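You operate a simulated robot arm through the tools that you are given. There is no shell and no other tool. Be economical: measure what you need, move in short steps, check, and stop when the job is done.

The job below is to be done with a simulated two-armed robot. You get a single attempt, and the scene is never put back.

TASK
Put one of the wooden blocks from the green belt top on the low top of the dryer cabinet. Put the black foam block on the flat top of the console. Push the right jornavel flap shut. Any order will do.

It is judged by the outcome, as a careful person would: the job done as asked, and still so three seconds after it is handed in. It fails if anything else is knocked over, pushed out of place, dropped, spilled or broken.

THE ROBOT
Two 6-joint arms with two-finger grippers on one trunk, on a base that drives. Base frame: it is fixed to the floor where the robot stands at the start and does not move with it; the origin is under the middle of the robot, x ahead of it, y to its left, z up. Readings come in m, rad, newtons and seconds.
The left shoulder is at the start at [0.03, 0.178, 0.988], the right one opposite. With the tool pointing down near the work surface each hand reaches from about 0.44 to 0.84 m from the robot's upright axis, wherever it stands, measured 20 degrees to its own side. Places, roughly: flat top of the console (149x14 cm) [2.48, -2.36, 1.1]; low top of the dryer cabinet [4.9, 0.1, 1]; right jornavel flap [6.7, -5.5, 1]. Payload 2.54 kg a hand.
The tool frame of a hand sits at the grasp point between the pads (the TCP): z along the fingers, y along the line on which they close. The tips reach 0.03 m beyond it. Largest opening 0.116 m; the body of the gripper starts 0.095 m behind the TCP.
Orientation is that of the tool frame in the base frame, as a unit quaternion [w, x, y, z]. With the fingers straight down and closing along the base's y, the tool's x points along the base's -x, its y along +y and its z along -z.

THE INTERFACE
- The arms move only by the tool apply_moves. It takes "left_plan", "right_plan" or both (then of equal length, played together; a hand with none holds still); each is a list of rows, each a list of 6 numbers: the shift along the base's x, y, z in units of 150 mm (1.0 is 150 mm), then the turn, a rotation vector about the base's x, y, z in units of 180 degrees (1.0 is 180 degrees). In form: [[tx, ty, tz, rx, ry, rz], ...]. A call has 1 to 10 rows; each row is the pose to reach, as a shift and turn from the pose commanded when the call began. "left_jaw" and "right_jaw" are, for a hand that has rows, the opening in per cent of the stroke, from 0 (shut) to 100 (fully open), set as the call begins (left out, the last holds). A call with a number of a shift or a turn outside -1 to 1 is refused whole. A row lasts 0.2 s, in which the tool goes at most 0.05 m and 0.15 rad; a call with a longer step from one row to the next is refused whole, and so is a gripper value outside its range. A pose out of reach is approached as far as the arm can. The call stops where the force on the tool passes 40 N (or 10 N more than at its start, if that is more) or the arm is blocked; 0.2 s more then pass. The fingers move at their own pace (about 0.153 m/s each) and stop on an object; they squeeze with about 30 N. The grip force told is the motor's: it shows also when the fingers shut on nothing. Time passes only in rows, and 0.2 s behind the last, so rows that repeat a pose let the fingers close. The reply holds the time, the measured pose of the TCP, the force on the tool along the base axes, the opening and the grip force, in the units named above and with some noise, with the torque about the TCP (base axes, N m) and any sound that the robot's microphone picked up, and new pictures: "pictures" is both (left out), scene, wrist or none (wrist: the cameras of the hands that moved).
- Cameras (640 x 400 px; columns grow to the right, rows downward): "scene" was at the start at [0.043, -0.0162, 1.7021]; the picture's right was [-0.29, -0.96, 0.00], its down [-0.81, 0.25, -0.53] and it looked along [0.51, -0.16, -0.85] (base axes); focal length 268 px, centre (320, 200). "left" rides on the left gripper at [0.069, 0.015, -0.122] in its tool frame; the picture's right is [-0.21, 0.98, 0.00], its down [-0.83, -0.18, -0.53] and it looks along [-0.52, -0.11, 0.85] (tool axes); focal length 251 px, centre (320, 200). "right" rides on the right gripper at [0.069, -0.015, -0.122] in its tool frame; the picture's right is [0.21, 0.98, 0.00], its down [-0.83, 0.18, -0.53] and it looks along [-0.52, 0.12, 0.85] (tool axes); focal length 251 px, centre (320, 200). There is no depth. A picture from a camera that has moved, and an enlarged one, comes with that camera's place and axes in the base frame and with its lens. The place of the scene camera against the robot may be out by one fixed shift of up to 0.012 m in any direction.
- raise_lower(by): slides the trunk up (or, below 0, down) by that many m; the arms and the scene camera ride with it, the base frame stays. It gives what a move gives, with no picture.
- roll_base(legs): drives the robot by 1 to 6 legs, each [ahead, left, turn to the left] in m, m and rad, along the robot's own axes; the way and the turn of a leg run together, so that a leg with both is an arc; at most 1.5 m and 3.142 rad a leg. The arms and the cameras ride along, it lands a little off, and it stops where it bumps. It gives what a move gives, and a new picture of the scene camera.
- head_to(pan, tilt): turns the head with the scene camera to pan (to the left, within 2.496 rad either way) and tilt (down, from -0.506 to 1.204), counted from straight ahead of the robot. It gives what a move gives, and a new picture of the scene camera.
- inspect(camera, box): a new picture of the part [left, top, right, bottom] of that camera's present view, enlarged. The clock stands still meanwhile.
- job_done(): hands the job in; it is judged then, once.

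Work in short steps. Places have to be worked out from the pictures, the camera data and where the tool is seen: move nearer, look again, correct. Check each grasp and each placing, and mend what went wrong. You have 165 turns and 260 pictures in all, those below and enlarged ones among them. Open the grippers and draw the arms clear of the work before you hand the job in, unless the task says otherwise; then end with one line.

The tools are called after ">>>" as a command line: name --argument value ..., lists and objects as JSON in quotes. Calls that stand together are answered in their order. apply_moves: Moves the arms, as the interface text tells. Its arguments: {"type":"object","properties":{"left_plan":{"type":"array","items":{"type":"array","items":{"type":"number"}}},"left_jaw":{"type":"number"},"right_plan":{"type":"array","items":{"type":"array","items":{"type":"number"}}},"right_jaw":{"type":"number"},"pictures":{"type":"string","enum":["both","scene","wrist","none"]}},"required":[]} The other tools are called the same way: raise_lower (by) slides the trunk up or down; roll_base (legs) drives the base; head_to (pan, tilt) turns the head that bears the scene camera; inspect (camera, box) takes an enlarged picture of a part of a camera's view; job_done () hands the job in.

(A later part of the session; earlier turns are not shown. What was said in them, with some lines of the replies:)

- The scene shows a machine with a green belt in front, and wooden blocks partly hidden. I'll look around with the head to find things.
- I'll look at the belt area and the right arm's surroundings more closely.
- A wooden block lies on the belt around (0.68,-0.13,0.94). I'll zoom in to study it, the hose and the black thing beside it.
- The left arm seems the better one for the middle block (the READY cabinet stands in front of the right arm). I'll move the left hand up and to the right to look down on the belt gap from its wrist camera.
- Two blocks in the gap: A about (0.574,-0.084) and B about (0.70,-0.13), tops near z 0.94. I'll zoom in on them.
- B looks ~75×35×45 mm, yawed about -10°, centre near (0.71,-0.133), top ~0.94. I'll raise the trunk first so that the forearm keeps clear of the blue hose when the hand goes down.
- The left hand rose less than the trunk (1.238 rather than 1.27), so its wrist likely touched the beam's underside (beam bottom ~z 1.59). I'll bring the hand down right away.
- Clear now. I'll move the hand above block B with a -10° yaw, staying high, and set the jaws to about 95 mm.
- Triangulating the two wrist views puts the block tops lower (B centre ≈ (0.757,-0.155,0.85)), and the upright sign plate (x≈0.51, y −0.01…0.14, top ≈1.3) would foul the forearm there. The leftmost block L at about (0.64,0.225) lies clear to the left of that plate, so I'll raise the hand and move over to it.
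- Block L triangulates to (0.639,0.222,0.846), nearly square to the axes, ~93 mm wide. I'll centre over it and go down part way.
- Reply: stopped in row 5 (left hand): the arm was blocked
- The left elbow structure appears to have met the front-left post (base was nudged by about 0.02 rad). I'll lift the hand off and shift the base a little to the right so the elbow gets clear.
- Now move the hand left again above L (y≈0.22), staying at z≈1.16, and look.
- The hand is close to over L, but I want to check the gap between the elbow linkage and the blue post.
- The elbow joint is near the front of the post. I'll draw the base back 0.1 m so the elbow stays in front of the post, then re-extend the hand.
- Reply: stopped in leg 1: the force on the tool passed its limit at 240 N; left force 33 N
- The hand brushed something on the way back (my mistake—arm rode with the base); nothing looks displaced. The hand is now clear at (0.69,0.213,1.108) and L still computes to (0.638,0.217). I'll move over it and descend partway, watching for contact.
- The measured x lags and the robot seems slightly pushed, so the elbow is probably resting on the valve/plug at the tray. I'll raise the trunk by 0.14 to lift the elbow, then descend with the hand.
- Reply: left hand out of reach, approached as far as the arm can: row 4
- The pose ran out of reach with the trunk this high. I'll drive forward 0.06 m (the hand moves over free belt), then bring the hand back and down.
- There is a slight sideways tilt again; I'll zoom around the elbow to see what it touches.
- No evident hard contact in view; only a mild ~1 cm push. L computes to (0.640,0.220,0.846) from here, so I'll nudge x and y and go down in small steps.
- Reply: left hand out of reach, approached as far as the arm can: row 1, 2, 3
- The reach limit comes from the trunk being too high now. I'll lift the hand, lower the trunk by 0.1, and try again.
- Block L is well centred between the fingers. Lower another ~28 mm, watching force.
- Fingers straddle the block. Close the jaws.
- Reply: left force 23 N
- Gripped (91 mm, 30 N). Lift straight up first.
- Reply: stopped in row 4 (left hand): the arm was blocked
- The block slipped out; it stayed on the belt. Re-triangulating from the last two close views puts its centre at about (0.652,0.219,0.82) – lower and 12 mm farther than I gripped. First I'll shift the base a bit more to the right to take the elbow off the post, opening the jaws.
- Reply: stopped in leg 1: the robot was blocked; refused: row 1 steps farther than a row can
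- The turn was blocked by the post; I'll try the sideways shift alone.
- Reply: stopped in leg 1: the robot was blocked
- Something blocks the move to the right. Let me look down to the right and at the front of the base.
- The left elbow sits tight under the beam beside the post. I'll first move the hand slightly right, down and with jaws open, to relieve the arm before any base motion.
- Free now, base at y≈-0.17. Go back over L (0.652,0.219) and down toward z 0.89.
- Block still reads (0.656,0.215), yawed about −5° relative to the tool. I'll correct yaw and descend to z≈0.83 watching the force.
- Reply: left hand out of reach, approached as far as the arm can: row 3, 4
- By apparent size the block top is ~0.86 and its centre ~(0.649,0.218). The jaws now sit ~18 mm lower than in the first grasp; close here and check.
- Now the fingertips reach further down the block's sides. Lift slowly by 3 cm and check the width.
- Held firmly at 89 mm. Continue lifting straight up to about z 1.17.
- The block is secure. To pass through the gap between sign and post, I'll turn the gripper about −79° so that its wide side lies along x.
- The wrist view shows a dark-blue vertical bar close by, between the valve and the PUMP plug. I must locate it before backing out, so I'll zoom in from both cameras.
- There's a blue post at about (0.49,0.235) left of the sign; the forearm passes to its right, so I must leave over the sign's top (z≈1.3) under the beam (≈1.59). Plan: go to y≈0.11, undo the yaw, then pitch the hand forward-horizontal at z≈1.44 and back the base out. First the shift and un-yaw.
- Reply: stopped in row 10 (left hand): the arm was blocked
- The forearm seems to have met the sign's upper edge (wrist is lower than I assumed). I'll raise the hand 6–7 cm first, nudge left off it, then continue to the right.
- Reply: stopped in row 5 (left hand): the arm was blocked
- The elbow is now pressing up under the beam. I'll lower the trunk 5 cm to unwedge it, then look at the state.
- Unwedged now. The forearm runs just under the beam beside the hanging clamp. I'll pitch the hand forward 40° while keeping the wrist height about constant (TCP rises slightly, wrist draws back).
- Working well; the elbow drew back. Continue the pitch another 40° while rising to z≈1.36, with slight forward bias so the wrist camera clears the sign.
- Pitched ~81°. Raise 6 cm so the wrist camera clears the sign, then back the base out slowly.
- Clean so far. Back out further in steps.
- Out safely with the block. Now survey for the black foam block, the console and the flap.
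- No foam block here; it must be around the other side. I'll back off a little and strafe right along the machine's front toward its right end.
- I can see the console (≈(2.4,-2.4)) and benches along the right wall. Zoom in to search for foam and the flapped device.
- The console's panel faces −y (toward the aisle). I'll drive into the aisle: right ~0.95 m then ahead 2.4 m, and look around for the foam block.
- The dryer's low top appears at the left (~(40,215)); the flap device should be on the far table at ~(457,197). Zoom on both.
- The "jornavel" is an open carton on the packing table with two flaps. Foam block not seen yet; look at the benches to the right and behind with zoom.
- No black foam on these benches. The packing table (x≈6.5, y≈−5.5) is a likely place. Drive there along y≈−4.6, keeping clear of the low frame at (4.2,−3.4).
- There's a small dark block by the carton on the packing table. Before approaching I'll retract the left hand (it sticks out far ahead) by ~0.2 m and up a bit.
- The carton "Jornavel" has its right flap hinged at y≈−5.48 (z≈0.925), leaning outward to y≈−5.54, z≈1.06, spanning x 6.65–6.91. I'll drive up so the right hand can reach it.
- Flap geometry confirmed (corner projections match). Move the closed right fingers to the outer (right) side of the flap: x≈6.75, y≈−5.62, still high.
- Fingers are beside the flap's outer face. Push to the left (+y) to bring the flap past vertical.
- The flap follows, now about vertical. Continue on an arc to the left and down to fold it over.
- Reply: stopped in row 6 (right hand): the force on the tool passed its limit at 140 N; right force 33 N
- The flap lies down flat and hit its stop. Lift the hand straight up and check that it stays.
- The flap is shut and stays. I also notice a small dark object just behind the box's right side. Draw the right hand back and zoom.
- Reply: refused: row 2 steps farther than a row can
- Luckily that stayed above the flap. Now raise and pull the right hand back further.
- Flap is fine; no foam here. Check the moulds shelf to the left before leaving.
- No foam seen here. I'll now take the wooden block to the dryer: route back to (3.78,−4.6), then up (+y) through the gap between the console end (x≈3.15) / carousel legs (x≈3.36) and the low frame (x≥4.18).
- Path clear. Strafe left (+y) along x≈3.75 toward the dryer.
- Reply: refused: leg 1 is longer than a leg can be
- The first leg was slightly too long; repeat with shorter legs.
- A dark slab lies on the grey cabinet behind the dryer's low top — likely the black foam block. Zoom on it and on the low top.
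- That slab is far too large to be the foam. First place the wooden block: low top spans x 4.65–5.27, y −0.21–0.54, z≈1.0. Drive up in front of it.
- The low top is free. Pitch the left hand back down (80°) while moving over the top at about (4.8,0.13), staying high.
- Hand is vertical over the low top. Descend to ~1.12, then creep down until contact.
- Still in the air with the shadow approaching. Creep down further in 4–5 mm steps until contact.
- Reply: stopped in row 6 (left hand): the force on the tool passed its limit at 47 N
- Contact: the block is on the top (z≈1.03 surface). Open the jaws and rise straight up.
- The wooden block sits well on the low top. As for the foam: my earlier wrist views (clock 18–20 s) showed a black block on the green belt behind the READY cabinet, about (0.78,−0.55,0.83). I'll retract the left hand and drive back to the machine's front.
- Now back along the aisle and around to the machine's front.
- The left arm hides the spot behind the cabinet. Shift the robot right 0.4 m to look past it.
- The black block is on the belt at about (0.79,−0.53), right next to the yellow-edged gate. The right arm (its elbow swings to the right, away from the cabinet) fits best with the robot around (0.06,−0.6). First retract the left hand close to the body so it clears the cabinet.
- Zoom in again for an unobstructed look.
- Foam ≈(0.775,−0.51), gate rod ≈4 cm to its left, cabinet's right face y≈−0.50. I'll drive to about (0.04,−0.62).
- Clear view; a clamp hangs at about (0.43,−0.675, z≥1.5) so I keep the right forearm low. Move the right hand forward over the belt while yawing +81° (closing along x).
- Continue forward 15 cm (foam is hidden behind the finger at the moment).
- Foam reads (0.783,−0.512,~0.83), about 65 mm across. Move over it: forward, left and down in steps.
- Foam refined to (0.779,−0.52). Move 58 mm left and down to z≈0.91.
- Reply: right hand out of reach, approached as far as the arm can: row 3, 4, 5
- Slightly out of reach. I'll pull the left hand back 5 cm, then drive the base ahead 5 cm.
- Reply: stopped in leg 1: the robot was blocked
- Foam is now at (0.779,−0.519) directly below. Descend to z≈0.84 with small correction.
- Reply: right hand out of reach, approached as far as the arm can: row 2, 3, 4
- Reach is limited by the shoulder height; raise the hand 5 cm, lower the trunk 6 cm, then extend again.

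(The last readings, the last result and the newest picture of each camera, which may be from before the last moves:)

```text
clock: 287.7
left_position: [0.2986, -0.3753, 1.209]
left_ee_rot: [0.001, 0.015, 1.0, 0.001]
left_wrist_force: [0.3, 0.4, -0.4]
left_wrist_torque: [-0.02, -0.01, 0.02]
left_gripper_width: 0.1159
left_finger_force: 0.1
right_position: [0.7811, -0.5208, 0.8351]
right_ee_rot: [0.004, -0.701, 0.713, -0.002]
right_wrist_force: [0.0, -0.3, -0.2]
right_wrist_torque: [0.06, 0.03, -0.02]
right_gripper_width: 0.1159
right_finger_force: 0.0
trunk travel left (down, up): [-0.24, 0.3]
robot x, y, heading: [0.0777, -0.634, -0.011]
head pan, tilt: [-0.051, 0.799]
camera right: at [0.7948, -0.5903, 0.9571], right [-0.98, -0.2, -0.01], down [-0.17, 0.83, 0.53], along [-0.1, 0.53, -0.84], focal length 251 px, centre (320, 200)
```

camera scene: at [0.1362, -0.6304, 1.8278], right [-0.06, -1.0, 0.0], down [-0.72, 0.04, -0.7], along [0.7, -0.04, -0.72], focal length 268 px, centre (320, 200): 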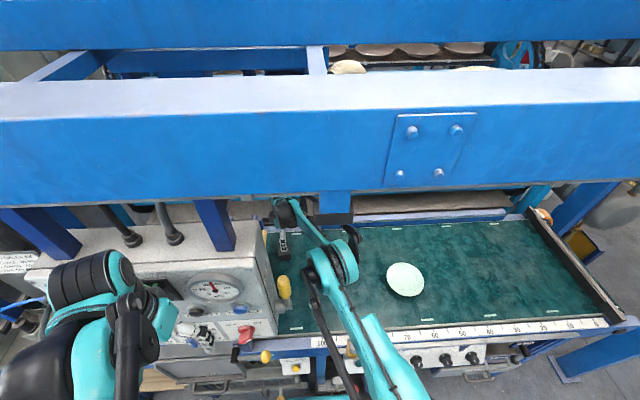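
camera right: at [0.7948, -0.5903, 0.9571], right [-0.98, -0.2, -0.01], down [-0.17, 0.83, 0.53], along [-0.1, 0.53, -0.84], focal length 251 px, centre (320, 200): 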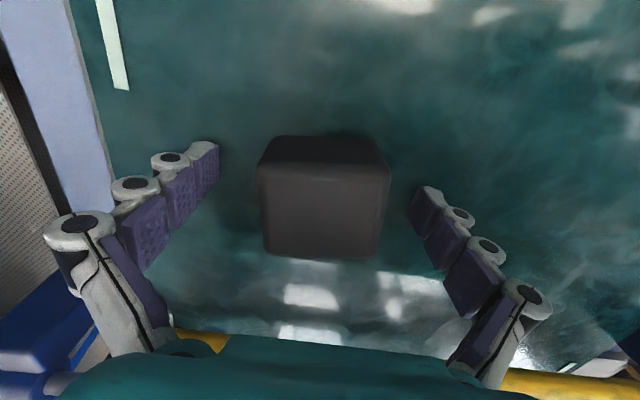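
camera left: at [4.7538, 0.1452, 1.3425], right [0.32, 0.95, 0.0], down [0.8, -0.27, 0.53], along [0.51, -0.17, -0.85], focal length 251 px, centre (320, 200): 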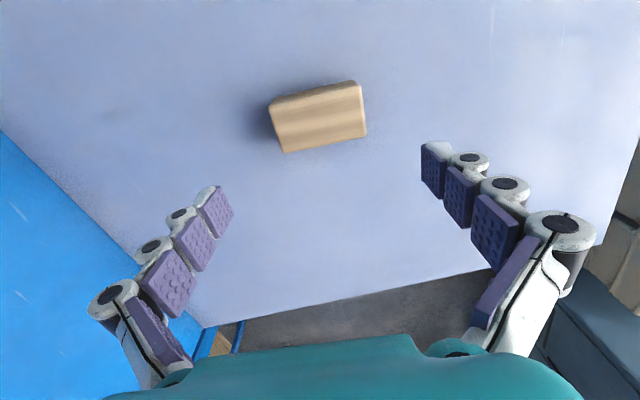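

Centred well. Close on the foam.

>>> apply_moves --right_plan '[[0, 0.02, 0, 0, 0, 0], [0, 0.02, 0, 0, 0, 0], [0, 0.02, 0, 0, 0, 0], [0, 0.02, 0, 0, 0, 0]]' --right_jaw 0 --pictures "none"

>>> apply_moves --right_plan '[[0, 0, 0.05, 0, 0, 0], [0, 0, 0.15, 0, 0, 0], [0, 0, 0.3, 0, 0, 0], [0, 0, 0.5, 0, 0, 0]]' --pictures "wrist"

```text
clock: 288.1
left_position: [0.2921, -0.3751, 1.211]
left_ee_rot: [0.003, 0.015, 1.0, 0.002]
left_wrist_force: [-0.4, 0.5, -0.3]
left_wrist_torque: [0.01, 0.01, -0.01]
left_gripper_width: 0.116
left_finger_force: 0.0
right_position: [0.7752, -0.5199, 0.8465]
right_ee_rot: [-0.001, -0.702, 0.712, -0.001]
right_wrist_force: [-13.0, -4.7, 64.1]
right_wrist_torque: [0.07, 0.95, 0.11]
right_gripper_width: 0.074
right_finger_force: 30.4
trunk travel left (down, up): [-0.24, 0.3]
robot x, y, heading: [0.0794, -0.6301, -0.011]
head pan, tilt: [-0.051, 0.799]
stopped in row 2 (right hand): the force on the tool passed its limit at 47 N (the readings are from after the stop); the commanded pose is now the measured one
```

```text
clock: 289.1
left_position: [0.2986, -0.3751, 1.2093]
left_ee_rot: [0.002, 0.014, 1.0, 0.001]
left_wrist_force: [1.0, -0.9, -0.2]
left_wrist_torque: [0.01, -0.07, 0.02]
left_gripper_width: 0.1161
left_finger_force: 0.1
right_position: [0.7801, -0.5195, 0.9143]
right_ee_rot: [0.0, -0.702, 0.712, 0.001]
right_wrist_force: [-0.2, -0.9, 0.1]
right_wrist_torque: [0.01, -0.04, 0.05]
right_gripper_width: 0.0605
right_finger_force: 29.9
trunk travel left (down, up): [-0.24, 0.3]
robot x, y, heading: [0.0772, -0.6291, -0.01]
head pan, tilt: [-0.051, 0.799]
camera right: at [0.7936, -0.5885, 1.0348], right [-0.98, -0.2, 0.0], down [-0.17, 0.83, 0.53], along [-0.11, 0.52, -0.85], focal length 251 px, centre (320, 200)
```

right: 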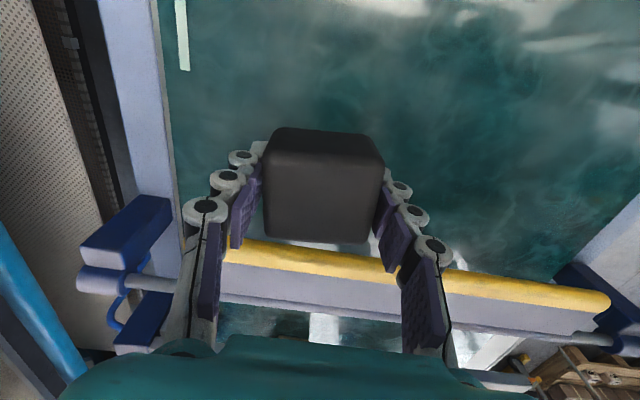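

Foam lifted (60 mm grip). Retrace: up, right, then back out.

>>> apply_moves --right_plan '[[0, -0.1, 0.3, 0, 0, 0], [0, -0.3, 0.5, 0, 0, 0], [0, -0.55, 0.65, 0, 0, 0], [0, -0.8, 0.8, 0, 0, 0], [0, -1.0, 0.9, 0, 0, 0]]' --pictures "none"

>>> apply_moves --right_plan '[[-0.25, -0.1, 0.1, 0, 0, 0], [-0.5, -0.25, 0.2, 0, 0, 0], [-0.8, -0.35, 0.3, 0, 0, 0], [-1.0, -0.4, 0.35, 0, 0, 0]]' --pictures "both"

```text
clock: 290.3
left_position: [0.2974, -0.3743, 1.2109]
left_ee_rot: [0.001, 0.015, 1.0, 0.002]
left_wrist_force: [-0.2, 0.4, 0.2]
left_wrist_torque: [0.05, 0.01, 0.01]
left_gripper_width: 0.1159
left_finger_force: 0.1
right_position: [0.7806, -0.6709, 1.0494]
right_ee_rot: [-0.001, -0.702, 0.712, 0.001]
right_wrist_force: [0.2, 0.1, 0.2]
right_wrist_torque: [-0.01, 0.01, 0.0]
right_gripper_width: 0.0601
right_finger_force: 29.9
trunk travel left (down, up): [-0.24, 0.3]
robot x, y, heading: [0.0809, -0.6294, -0.014]
head pan, tilt: [-0.051, 0.799]
```

```text
clock: 291.3
left_position: [0.2965, -0.3749, 1.211]
left_ee_rot: [0.001, 0.015, 1.0, 0.002]
left_wrist_force: [-0.3, -0.3, -0.6]
left_wrist_torque: [-0.04, 0.01, -0.03]
left_gripper_width: 0.1162
left_finger_force: 0.0
right_position: [0.6296, -0.7284, 1.1001]
right_ee_rot: [0.0, -0.702, 0.712, 0.001]
right_wrist_force: [-0.1, -0.5, -0.2]
right_wrist_torque: [0.03, -0.02, -0.01]
right_gripper_width: 0.0596
right_finger_force: 30.0
trunk travel left (down, up): [-0.24, 0.3]
robot x, y, heading: [0.0785, -0.6335, -0.008]
head pan, tilt: [-0.051, 0.799]
camera scene: at [0.1351, -0.6313, 1.7579], right [-0.06, -1.0, 0.0], down [-0.72, 0.04, -0.7], along [0.7, -0.04, -0.72], focal length 268 px, centre (320, 200)
camera right: at [0.6435, -0.7985, 1.2215], right [-0.98, -0.2, 0.0], down [-0.17, 0.83, 0.53], along [-0.11, 0.52, -0.85], focal length 251 px, centre (320, 200)
```

scene: 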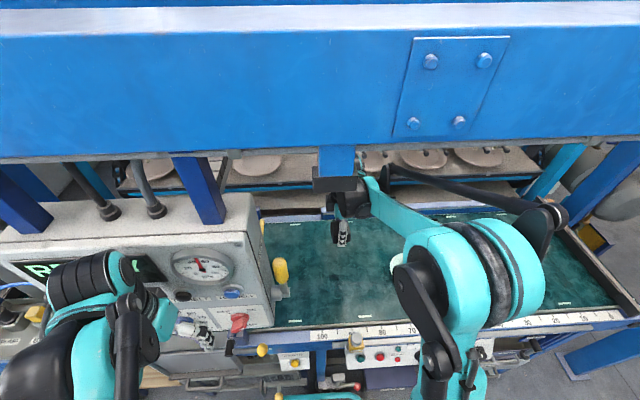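
right: 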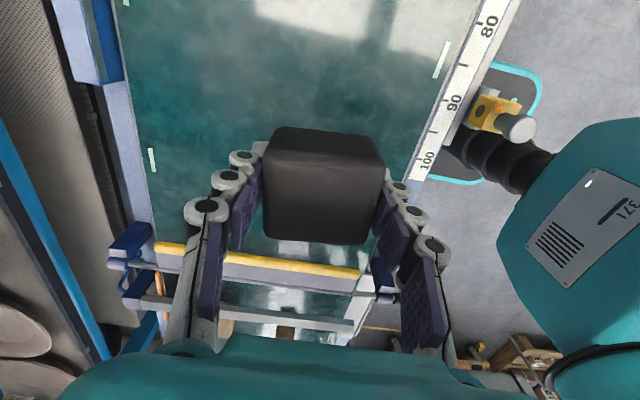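

Retract and raise the right hand further, then back the base out.

>>> apply_moves --right_plan '[[-0.2, 0, 0.2, 0, 0, 0], [-0.5, -0.05, 0.3, 0, 0, 0], [-0.8, -0.1, 0.4, 0, 0, 0], [-1.0, -0.1, 0.5, 0, 0, 0]]' --pictures "none"

>>> roll_base --legs '[[-0.25, 0.0, 0.0], [-0.4, 0.0, 0.01], [0.0, -1.4, 0.0], [0.0, -1.45, 0.0]]'

```text
clock: 292.3
left_position: [0.2973, -0.3755, 1.21]
left_ee_rot: [0.001, 0.015, 1.0, 0.001]
left_wrist_force: [0.6, 0.2, -0.5]
left_wrist_torque: [-0.01, 0.03, 0.01]
left_gripper_width: 0.1159
left_finger_force: 0.0
right_position: [0.4794, -0.7449, 1.1757]
right_ee_rot: [-0.001, -0.702, 0.712, -0.001]
right_wrist_force: [-0.2, 0.5, 0.7]
right_wrist_torque: [-0.01, -0.03, 0.0]
right_gripper_width: 0.0591
right_finger_force: 29.9
trunk travel left (down, up): [-0.24, 0.3]
robot x, y, heading: [0.0813, -0.63, -0.009]
head pan, tilt: [-0.051, 0.799]
```

```text
clock: 309.5
left_position: [-0.3415, -3.1965, 1.2099]
left_ee_rot: [0.002, 0.008, 1.0, 0.001]
left_wrist_force: [0.7, 0.3, 0.4]
left_wrist_torque: [0.0, 0.0, -0.01]
left_gripper_width: 0.116
left_finger_force: 0.0
right_position: [-0.155, -3.5632, 1.175]
right_ee_rot: [-0.001, -0.706, 0.708, 0.0]
right_wrist_force: [1.1, 0.0, 1.0]
right_wrist_torque: [0.01, 0.01, -0.01]
right_gripper_width: 0.0581
right_finger_force: 30.5
trunk travel left (down, up): [-0.24, 0.3]
robot x, y, heading: [-0.5576, -3.4535, 0.001]
head pan, tilt: [-0.051, 0.799]
camera scene: at [-0.4997, -3.4545, 1.7579], right [-0.05, -1.0, 0.0], down [-0.72, 0.03, -0.7], along [0.7, -0.03, -0.72], focal length 268 px, centre (320, 200)
```

scene: 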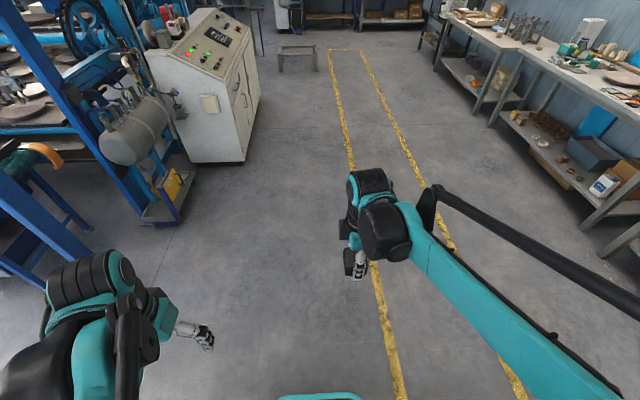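

Foam held. Drive along the aisle to about (2.7,−3.6) and turn left to face the console.

>>> roll_base --legs '[[1.4, -0.15, 0.0], [1.45, 0.0, 0.0], [0.42, 0.0, 0.0], [0.0, 0.0, 1.571]]'

>>> head_to --pan 0.0 --tilt 0.6

```text
clock: 329.3
left_position: [2.4443, -3.3815, 1.208]
left_ee_rot: [-0.001, -0.699, 0.716, 0.001]
left_wrist_force: [-0.4, 0.6, -0.3]
left_wrist_torque: [-0.03, 0.02, -0.01]
left_gripper_width: 0.1161
left_finger_force: 0.1
right_position: [2.813, -3.1989, 1.1757]
right_ee_rot: [0.001, 1.0, -0.004, 0.0]
right_wrist_force: [-0.1, -0.1, -0.5]
right_wrist_torque: [0.01, -0.01, 0.0]
right_gripper_width: 0.0581
right_finger_force: 30.0
trunk travel left (down, up): [-0.24, 0.3]
robot x, y, heading: [2.7037, -3.5978, 1.572]
head pan, tilt: [-0.051, 0.799]
camera scene: at [2.7113, -3.5444, 1.7579], right [1.0, -0.06, 0.0], down [-0.04, -0.72, -0.7], along [0.04, 0.7, -0.72], focal length 268 px, centre (320, 200)
```

scene: 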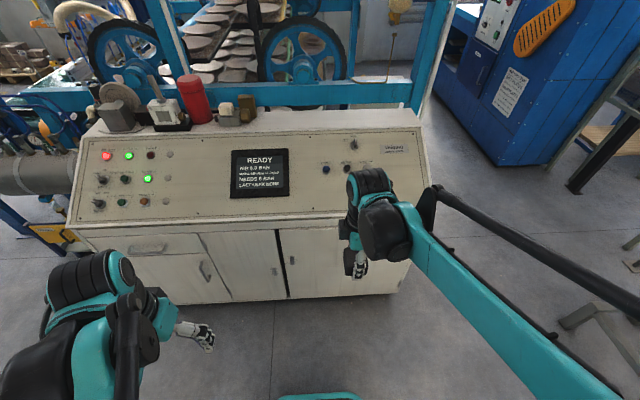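

```text
clock: 330.0
left_position: [2.4432, -3.3812, 1.2091]
left_ee_rot: [0.0, -0.698, 0.716, 0.001]
left_wrist_force: [-0.8, 0.1, 0.0]
left_wrist_torque: [0.0, -0.01, 0.01]
left_gripper_width: 0.116
left_finger_force: 0.0
right_position: [2.8129, -3.1983, 1.1747]
right_ee_rot: [0.001, 1.0, -0.004, 0.001]
right_wrist_force: [-0.6, -0.6, -0.7]
right_wrist_torque: [0.01, 0.0, -0.04]
right_gripper_width: 0.0579
right_finger_force: 29.9
trunk travel left (down, up): [-0.24, 0.3]
robot x, y, heading: [2.6996, -3.6042, 1.564]
head pan, tilt: [0.0, 0.6]
camera scene: at [2.7074, -3.5366, 1.7747], right [1.0, -0.01, 0.0], down [0.0, -0.57, -0.82], along [0.0, 0.82, -0.57], focal length 268 px, centre (320, 200)
```

scene: 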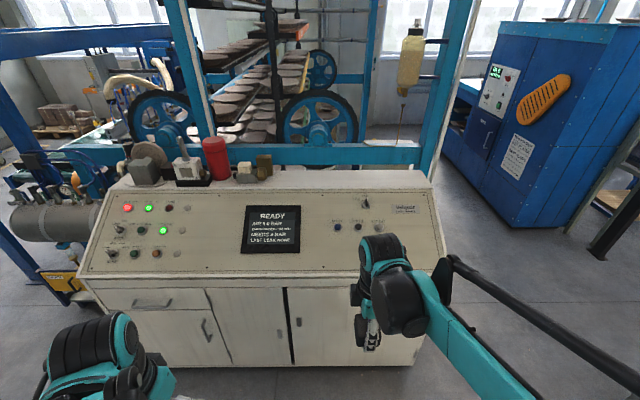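

The console's flat top (z≈1.1, y −2.46…−2.27) is free right of x≈2.55. First raise the right hand and turn it back −90° (closing along x) so it is slim toward the bar behind, then drive up.

>>> apply_moves --right_plan '[[0, 0, 0.1, 0, 0, -0.045], [0, 0, 0.2, 0, 0, -0.09], [0, 0, 0.3, 0, 0, -0.135], [0, 0, 0.4, 0, 0, -0.18], [0, 0, 0.5, 0, 0, -0.225], [0, 0, 0.6, 0, 0, -0.27], [0, 0, 0.7, 0, 0, -0.315], [0, 0, 0.7, 0, 0, -0.36], [0, 0, 0.7, 0, 0, -0.405], [0, 0, 0.7, 0, 0, -0.45]]' --pictures "none"

>>> roll_base --legs '[[0.48, 0.0, 0.007]]'

>>> apply_moves --right_plan '[[0, 0.3, 0, 0, 0, -0.02], [0, 0.6, 0, 0, 0, -0.04], [0, 0.9, 0, 0, 0, -0.05], [0, 1.0, 0, 0, 0, -0.05]]' --pictures "both"

```text
clock: 332.2
left_position: [2.4432, -3.3806, 1.2091]
left_ee_rot: [0.0, -0.698, 0.716, 0.001]
left_wrist_force: [0.3, 0.2, 0.1]
left_wrist_torque: [0.04, -0.01, 0.01]
left_gripper_width: 0.116
left_finger_force: 0.0
right_position: [2.8123, -3.1982, 1.2805]
right_ee_rot: [0.001, 0.757, -0.653, 0.0]
right_wrist_force: [0.1, -0.2, 0.2]
right_wrist_torque: [-0.01, 0.0, 0.0]
right_gripper_width: 0.058
right_finger_force: 29.9
trunk travel left (down, up): [-0.24, 0.3]
robot x, y, heading: [2.6935, -3.5976, 1.564]
head pan, tilt: [0.0, 0.6]
```

```text
clock: 335.1
left_position: [2.4438, -2.9002, 1.2103]
left_ee_rot: [0.001, -0.701, 0.714, 0.0]
left_wrist_force: [-0.3, 0.8, -0.3]
left_wrist_torque: [0.0, -0.01, 0.01]
left_gripper_width: 0.116
left_finger_force: 0.1
right_position: [2.812, -2.7168, 1.2795]
right_ee_rot: [0.001, 0.759, -0.652, 0.0]
right_wrist_force: [-0.7, -0.9, -0.7]
right_wrist_torque: [-0.03, -0.01, -0.02]
right_gripper_width: 0.0579
right_finger_force: 29.2
trunk travel left (down, up): [-0.24, 0.3]
robot x, y, heading: [2.6996, -3.1163, 1.567]
head pan, tilt: [0.0, 0.6]
camera scene: at [2.7088, -3.0562, 1.7747], right [1.0, 0.0, 0.0], down [0.0, -0.57, -0.82], along [0.0, 0.82, -0.57], focal length 268 px, centre (320, 200)
```

scene: 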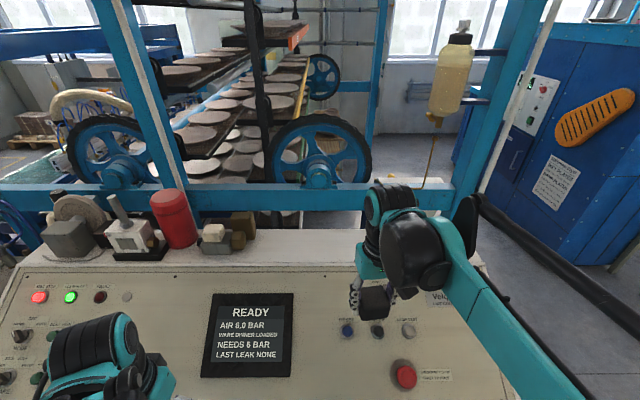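

```text
clock: 336.1
left_position: [2.444, -2.9026, 1.2109]
left_ee_rot: [0.0, -0.7, 0.714, 0.001]
left_wrist_force: [-0.1, 0.7, -0.3]
left_wrist_torque: [-0.03, 0.01, 0.01]
left_gripper_width: 0.1158
left_finger_force: 0.1
right_position: [2.8128, -2.5673, 1.2792]
right_ee_rot: [-0.001, -0.705, 0.709, 0.0]
right_wrist_force: [-0.5, 0.2, -0.6]
right_wrist_torque: [0.03, 0.02, -0.01]
right_gripper_width: 0.0579
right_finger_force: 30.3
trunk travel left (down, up): [-0.24, 0.3]
robot x, y, heading: [2.703, -3.1201, 1.567]
head pan, tilt: [0.0, 0.6]
camera scene: at [2.7089, -3.0574, 1.7747], right [1.0, 0.0, 0.0], down [0.0, -0.56, -0.83], along [0.0, 0.83, -0.56], focal length 268 px, centre (320, 200)
camera right: at [2.8282, -2.6366, 1.4011], right [-0.98, -0.21, 0.0], down [-0.18, 0.83, 0.53], along [-0.11, 0.52, -0.85], focal length 251 px, centre (320, 200)
```

scene: 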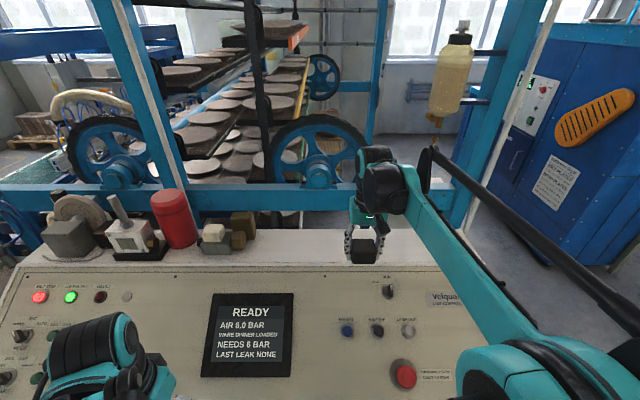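
right: 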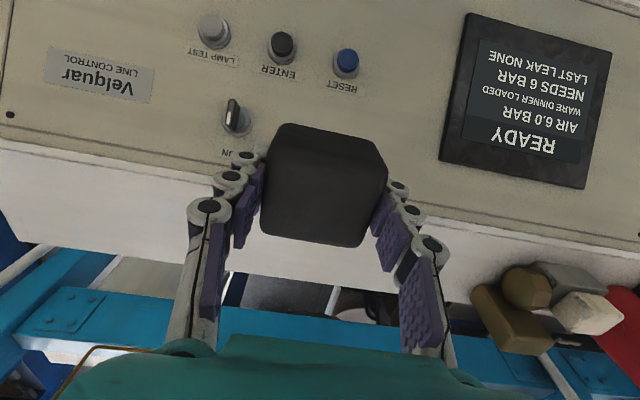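

The flat top spans y≈−2.46…−2.30 around x=2.8. Move over its centre (y≈−2.38) and descend partway.

>>> apply_moves --right_plan '[[0, 0.3, 0, 0, 0, 0], [0, 0.6, 0, 0, 0, 0], [0, 0.9, 0, 0, 0, 0], [0, 1.0, 0, 0, 0, 0]]' --pictures "none"

>>> apply_moves --right_plan '[[0, 0.2, -0.1, 0, 0, 0], [0, 0.24, -0.3, 0, 0, 0], [0, 0.24, -0.5, 0, 0, 0]]' --pictures "both"

```text
clock: 337.1
left_position: [2.4444, -2.9015, 1.2098]
left_ee_rot: [0.0, -0.7, 0.714, 0.001]
left_wrist_force: [1.2, -0.6, -0.6]
left_wrist_torque: [-0.01, 0.03, -0.03]
left_gripper_width: 0.1159
left_finger_force: 0.1
right_position: [2.8133, -2.4171, 1.2799]
right_ee_rot: [-0.001, -0.705, 0.709, 0.001]
right_wrist_force: [-0.8, -0.4, 0.4]
right_wrist_torque: [0.03, 0.0, 0.02]
right_gripper_width: 0.058
right_finger_force: 30.0
trunk travel left (down, up): [-0.24, 0.3]
robot x, y, heading: [2.7005, -3.1198, 1.57]
head pan, tilt: [0.0, 0.6]
```

```text
clock: 337.9
left_position: [2.4444, -2.9021, 1.2093]
left_ee_rot: [-0.001, -0.7, 0.714, 0.001]
left_wrist_force: [0.3, -0.4, -0.8]
left_wrist_torque: [-0.01, 0.0, 0.0]
left_gripper_width: 0.1159
left_finger_force: 0.1
right_position: [2.8123, -2.3808, 1.2038]
right_ee_rot: [-0.001, -0.705, 0.709, 0.0]
right_wrist_force: [1.7, 0.7, -0.3]
right_wrist_torque: [-0.01, -0.03, -0.01]
right_gripper_width: 0.0579
right_finger_force: 30.0
right hand out of reach, approached as far as the arm can: row 1
trunk travel left (down, up): [-0.24, 0.3]
robot x, y, heading: [2.7044, -3.1164, 1.567]
head pan, tilt: [0.0, 0.6]
camera scene: at [2.7089, -3.0561, 1.7747], right [1.0, 0.0, 0.0], down [0.0, -0.57, -0.82], along [0.0, 0.82, -0.57], focal length 268 px, centre (320, 200)
camera right: at [2.827, -2.4502, 1.3254], right [-0.98, -0.21, 0.0], down [-0.18, 0.83, 0.53], along [-0.11, 0.52, -0.85], focal length 251 px, centre (320, 200)
```

scene: 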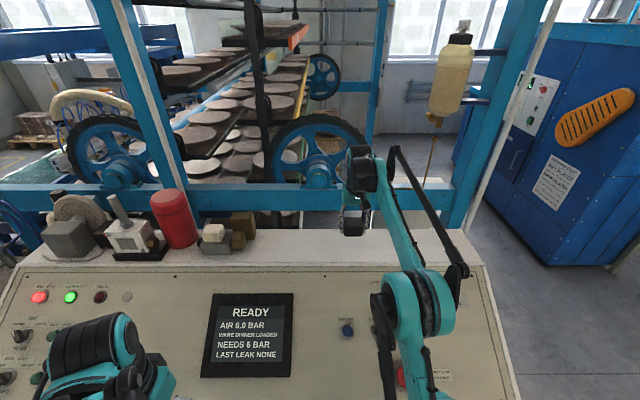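
right: 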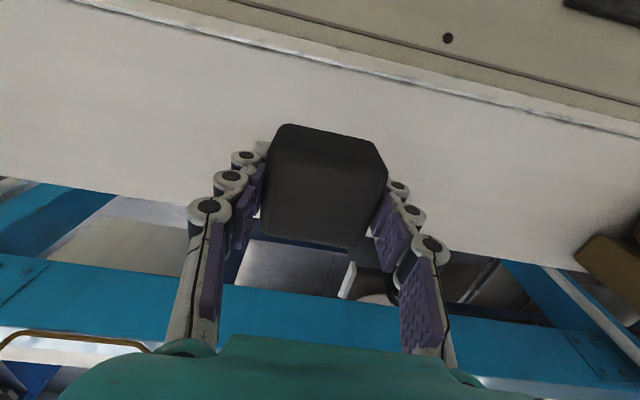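

Hand is above the top; shift ~2 cm further back to its centre line and creep down until contact.

>>> apply_moves --right_plan '[[0, 0.08, -0.1, 0, 0, 0], [0, 0.16, -0.2, 0, 0, 0], [0, 0.16, -0.26, 0, 0, 0], [0, 0.16, -0.3, 0, 0, 0], [0, 0.16, -0.34, 0, 0, 0], [0, 0.16, -0.37, 0, 0, 0], [0, 0.16, -0.4, 0, 0, 0], [0, 0.16, -0.43, 0, 0, 0], [0, 0.16, -0.46, 0, 0, 0], [0, 0.16, -0.49, 0, 0, 0]]' --pictures "both"

```text
clock: 340.1
left_position: [2.4444, -2.9018, 1.211]
left_ee_rot: [0.001, -0.701, 0.714, 0.002]
left_wrist_force: [-0.6, -0.2, -0.5]
left_wrist_torque: [0.0, 0.0, 0.0]
left_gripper_width: 0.1163
left_finger_force: 0.0
right_position: [2.8113, -2.3575, 1.1309]
right_ee_rot: [-0.001, -0.705, 0.709, 0.0]
right_wrist_force: [-0.1, 0.8, 0.5]
right_wrist_torque: [0.0, 0.0, 0.01]
right_gripper_width: 0.0583
right_finger_force: 30.2
trunk travel left (down, up): [-0.24, 0.3]
robot x, y, heading: [2.7053, -3.1166, 1.573]
head pan, tilt: [0.0, 0.6]
camera scene: at [2.7088, -3.0568, 1.7747], right [1.0, 0.0, 0.0], down [0.0, -0.57, -0.82], along [0.0, 0.82, -0.57], focal length 268 px, centre (320, 200)
camera right: at [2.8268, -2.4266, 1.2525], right [-0.98, -0.21, 0.0], down [-0.18, 0.83, 0.53], along [-0.11, 0.52, -0.85], focal length 251 px, centre (320, 200)
```

scene: 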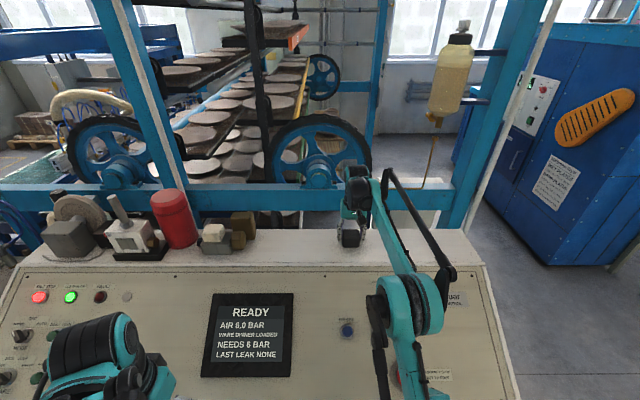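
right: 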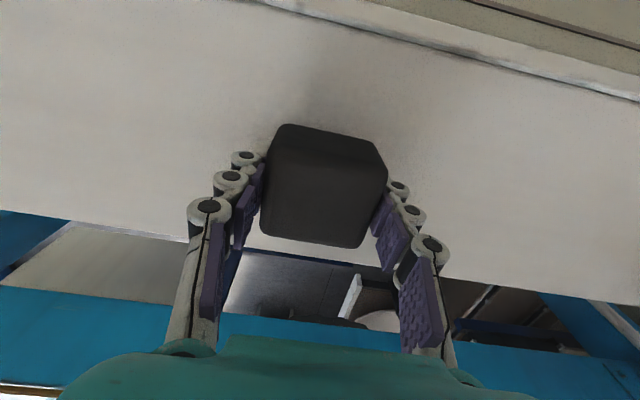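

No contact yet at 1.131; keep creeping down.

>>> apply_moves --right_plan '[[0, 0, -0.04, 0, 0, 0], [0, 0, -0.07, 0, 0, 0], [0, 0, -0.1, 0, 0, 0], [0, 0, -0.13, 0, 0, 0], [0, 0, -0.16, 0, 0, 0], [0, 0, -0.19, 0, 0, 0], [0, 0, -0.22, 0, 0, 0], [0, 0, -0.25, 0, 0, 0]]' --pictures "wrist"

```text
clock: 341.0
left_position: [2.4434, -2.904, 1.211]
left_ee_rot: [0.0, -0.7, 0.714, 0.002]
left_wrist_force: [-0.1, -0.2, 0.7]
left_wrist_torque: [0.01, -0.04, -0.02]
left_gripper_width: 0.1162
left_finger_force: 0.1
right_position: [2.8109, -2.3571, 1.118]
right_ee_rot: [0.001, -0.705, 0.709, 0.003]
right_wrist_force: [-1.6, -1.2, 15.1]
right_wrist_torque: [-0.2, -0.19, -0.06]
right_gripper_width: 0.0583
right_finger_force: 30.2
trunk travel left (down, up): [-0.24, 0.3]
robot x, y, heading: [2.7047, -3.1185, 1.566]
head pan, tilt: [0.0, 0.6]
stopped in row 4 (right hand): the force on the tool passed its limit at 51 N (the readings are from after the stop); the commanded pose is now the measured one
camera right: at [2.8265, -2.4278, 1.2395], right [-0.98, -0.21, 0.0], down [-0.18, 0.82, 0.54], along [-0.11, 0.53, -0.84], focal length 251 px, centre (320, 200)
```

right: 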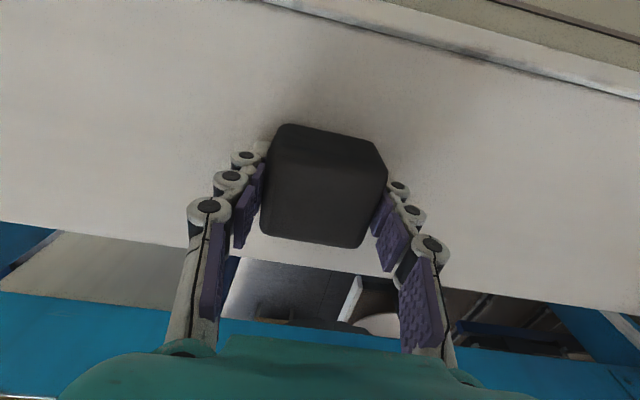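

Contact. Open the jaws and rise straight up.

>>> apply_moves --right_plan '[[0, 0, 0, 0, 0, 0], [0, 0, 0, 0, 0, 0], [0, 0, 0.0, 0, 0, 0]]' --right_jaw 100 --pictures "none"

>>> apply_moves --right_plan '[[0, 0, 0.1, 0, 0, 0], [0, 0, 0.3, 0, 0, 0], [0, 0, 0.55, 0, 0, 0], [0, 0, 0.8, 0, 0, 0], [0, 0, 0.95, 0, 0, 0]]' --pictures "both"

```text
clock: 341.8
left_position: [2.445, -2.9007, 1.2098]
left_ee_rot: [-0.001, -0.7, 0.714, 0.001]
left_wrist_force: [-0.2, 0.0, -0.7]
left_wrist_torque: [-0.01, -0.03, 0.02]
left_gripper_width: 0.1162
left_finger_force: 0.1
right_position: [2.8119, -2.3558, 1.1163]
right_ee_rot: [0.001, -0.705, 0.709, 0.003]
right_wrist_force: [0.4, -0.6, 0.8]
right_wrist_torque: [-0.01, -0.04, 0.01]
right_gripper_width: 0.1159
right_finger_force: 0.1
trunk travel left (down, up): [-0.24, 0.3]
robot x, y, heading: [2.702, -3.1234, 1.571]
head pan, tilt: [0.0, 0.6]
```

```text
clock: 343.0
left_position: [2.4453, -2.9027, 1.2104]
left_ee_rot: [0.0, -0.7, 0.714, 0.001]
left_wrist_force: [0.7, -0.2, -0.7]
left_wrist_torque: [0.02, 0.01, 0.01]
left_gripper_width: 0.1161
left_finger_force: 0.1
right_position: [2.8132, -2.3789, 1.2408]
right_ee_rot: [0.001, -0.705, 0.709, 0.002]
right_wrist_force: [-1.2, -0.2, 0.6]
right_wrist_torque: [0.03, 0.03, 0.03]
right_gripper_width: 0.116
right_finger_force: 0.0
right hand out of reach, approached as far as the arm can: row 3, 4, 5
trunk travel left (down, up): [-0.24, 0.3]
robot x, y, heading: [2.7034, -3.1172, 1.568]
head pan, tilt: [0.0, 0.6]
camera scene: at [2.7088, -3.0573, 1.7747], right [1.0, 0.0, 0.0], down [0.0, -0.56, -0.83], along [0.0, 0.83, -0.56], focal length 268 px, centre (320, 200)
camera right: at [2.8287, -2.4488, 1.3622], right [-0.98, -0.21, 0.0], down [-0.18, 0.82, 0.54], along [-0.11, 0.53, -0.84], focal length 251 px, centre (320, 200)
```

scene: 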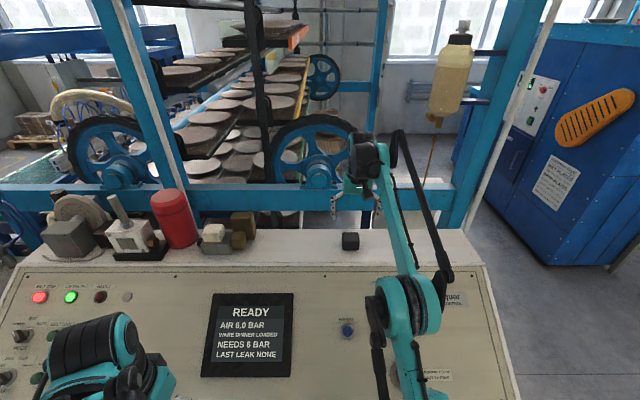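
right: 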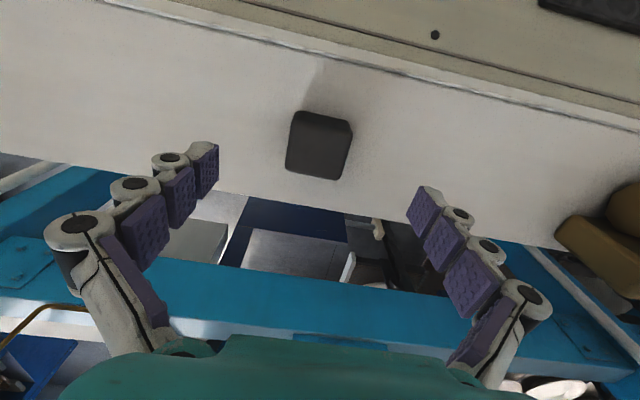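

The foam sits squarely on the flat top. Back the robot away so both arms are clear and check once more.

>>> roll_base --legs '[[-0.35, 0.0, 0.0]]'

>>> inspect --camera "scene" --box '[200, 120, 460, 280]'

```text
clock: 345.3
left_position: [2.4443, -3.2518, 1.2104]
left_ee_rot: [-0.001, -0.7, 0.714, 0.002]
left_wrist_force: [0.6, -1.0, 0.3]
left_wrist_torque: [0.04, 0.01, -0.03]
left_gripper_width: 0.116
left_finger_force: 0.0
right_position: [2.8114, -2.7268, 1.241]
right_ee_rot: [0.002, -0.706, 0.708, 0.002]
right_wrist_force: [0.3, 0.6, -0.4]
right_wrist_torque: [0.04, 0.0, 0.0]
right_gripper_width: 0.1161
right_finger_force: 0.1
trunk travel left (down, up): [-0.24, 0.3]
robot x, y, heading: [2.7018, -3.4685, 1.57]
head pan, tilt: [0.0, 0.6]
camera scene: at [2.7086, -3.4065, 1.7748], right [1.0, 0.0, 0.0], down [0.0, -0.56, -0.83], along [0.0, 0.83, -0.56], focal length 268 px, centre (320, 200)
```

scene: 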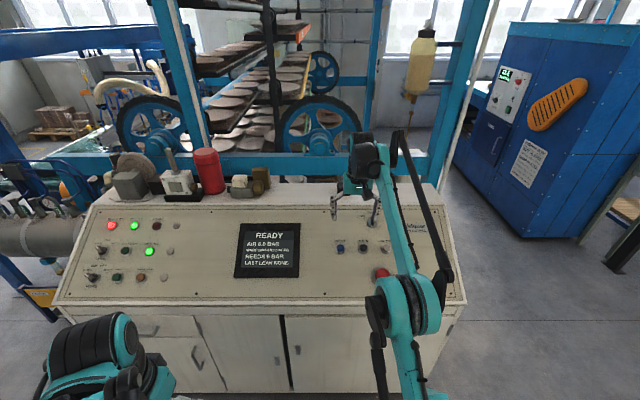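

```text
2.46 times, centred on (330, 200) of scene
camera zoom: at [2.7086, -3.4065, 1.7748], right [1.0, 0.0, 0.0], down [0.0, -0.56, -0.83], along [0.0, 0.83, -0.56], focal length 661 px, centre (295, 200)
```

zoom: 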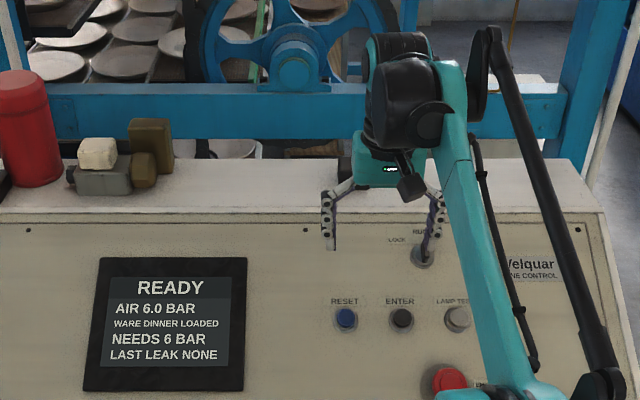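

Foam is visible behind the wrist, in place. Back off a bit more for a free view, then hand in.

>>> roll_base --legs '[[-0.35, 0.0, 0.0]]'

>>> apply_moves --right_plan '[[0.1, -0.2, 0, 0, 0, 0], [0.2, -0.5, 0, 0, 0, 0], [0.3, -0.8, 0, 0, 0, 0], [0.4, -1.0, 0, 0, 0, 0]]' --pictures "scene"

```text
clock: 347.6
left_position: [2.4437, -3.6022, 1.2106]
left_ee_rot: [-0.001, -0.701, 0.713, 0.002]
left_wrist_force: [0.3, -0.6, 0.6]
left_wrist_torque: [0.0, 0.02, -0.03]
left_gripper_width: 0.1162
left_finger_force: 0.0
right_position: [2.8126, -3.0781, 1.2408]
right_ee_rot: [0.001, -0.706, 0.708, 0.002]
right_wrist_force: [-0.7, 0.1, -0.1]
right_wrist_torque: [0.07, -0.01, 0.03]
right_gripper_width: 0.1158
right_finger_force: 0.0
trunk travel left (down, up): [-0.24, 0.3]
robot x, y, heading: [2.7045, -3.8181, 1.568]
head pan, tilt: [0.0, 0.6]
camera scene: at [2.7088, -3.7571, 1.7748], right [1.0, 0.0, 0.0], down [0.0, -0.56, -0.83], along [0.0, 0.83, -0.56], focal length 268 px, centre (320, 200)
```

scene: 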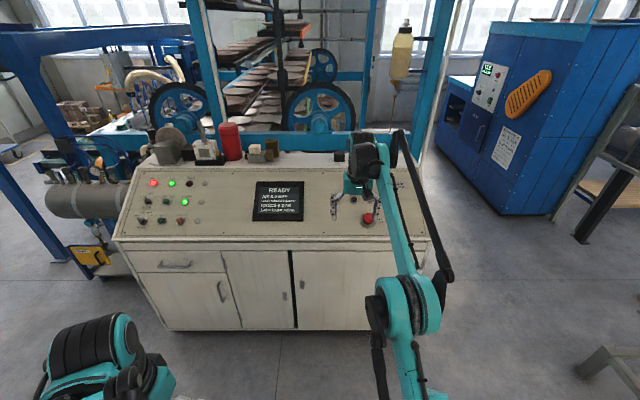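

```text
clock: 348.6
left_position: [2.4451, -3.601, 1.2095]
left_ee_rot: [-0.001, -0.701, 0.713, 0.001]
left_wrist_force: [0.7, 0.3, 0.0]
left_wrist_torque: [0.01, -0.01, 0.01]
left_gripper_width: 0.1157
left_finger_force: 0.0
right_position: [2.8725, -3.2285, 1.2391]
right_ee_rot: [0.001, -0.705, 0.709, 0.002]
right_wrist_force: [0.0, -0.1, 0.1]
right_wrist_torque: [0.03, 0.02, -0.02]
right_gripper_width: 0.1161
right_finger_force: 0.1
trunk travel left (down, up): [-0.24, 0.3]
robot x, y, heading: [2.7035, -3.8184, 1.574]
head pan, tilt: [0.0, 0.6]
camera scene: at [2.7094, -3.7574, 1.7748], right [1.0, 0.0, 0.0], down [0.0, -0.56, -0.83], along [0.0, 0.83, -0.56], focal length 268 px, centre (320, 200)
```

scene: 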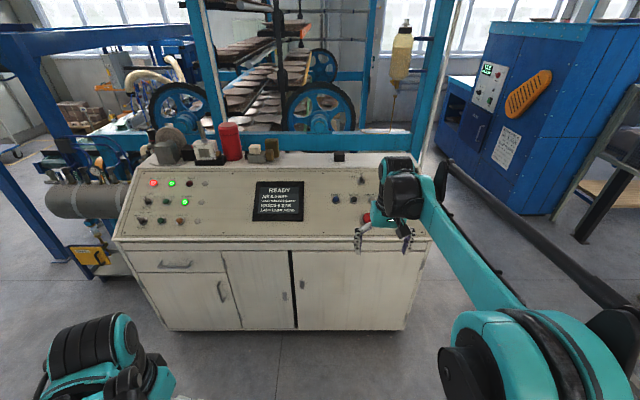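

The foam is on the console's flat top, the wooden block is on the dryer's low top, the flap is shut, the grippers are open and the arms are clear. Handing in.

>>> job_done

```text
The job is handed in.
```

All three parts are done and handed in: a wooden block is on the dryer's low top, the black foam block is on the console's flat top, and the right Jornavel flap is shut; along the way the arm and base bumped the machine a few times (once at 240 N), with no displacement visible in the pictures.
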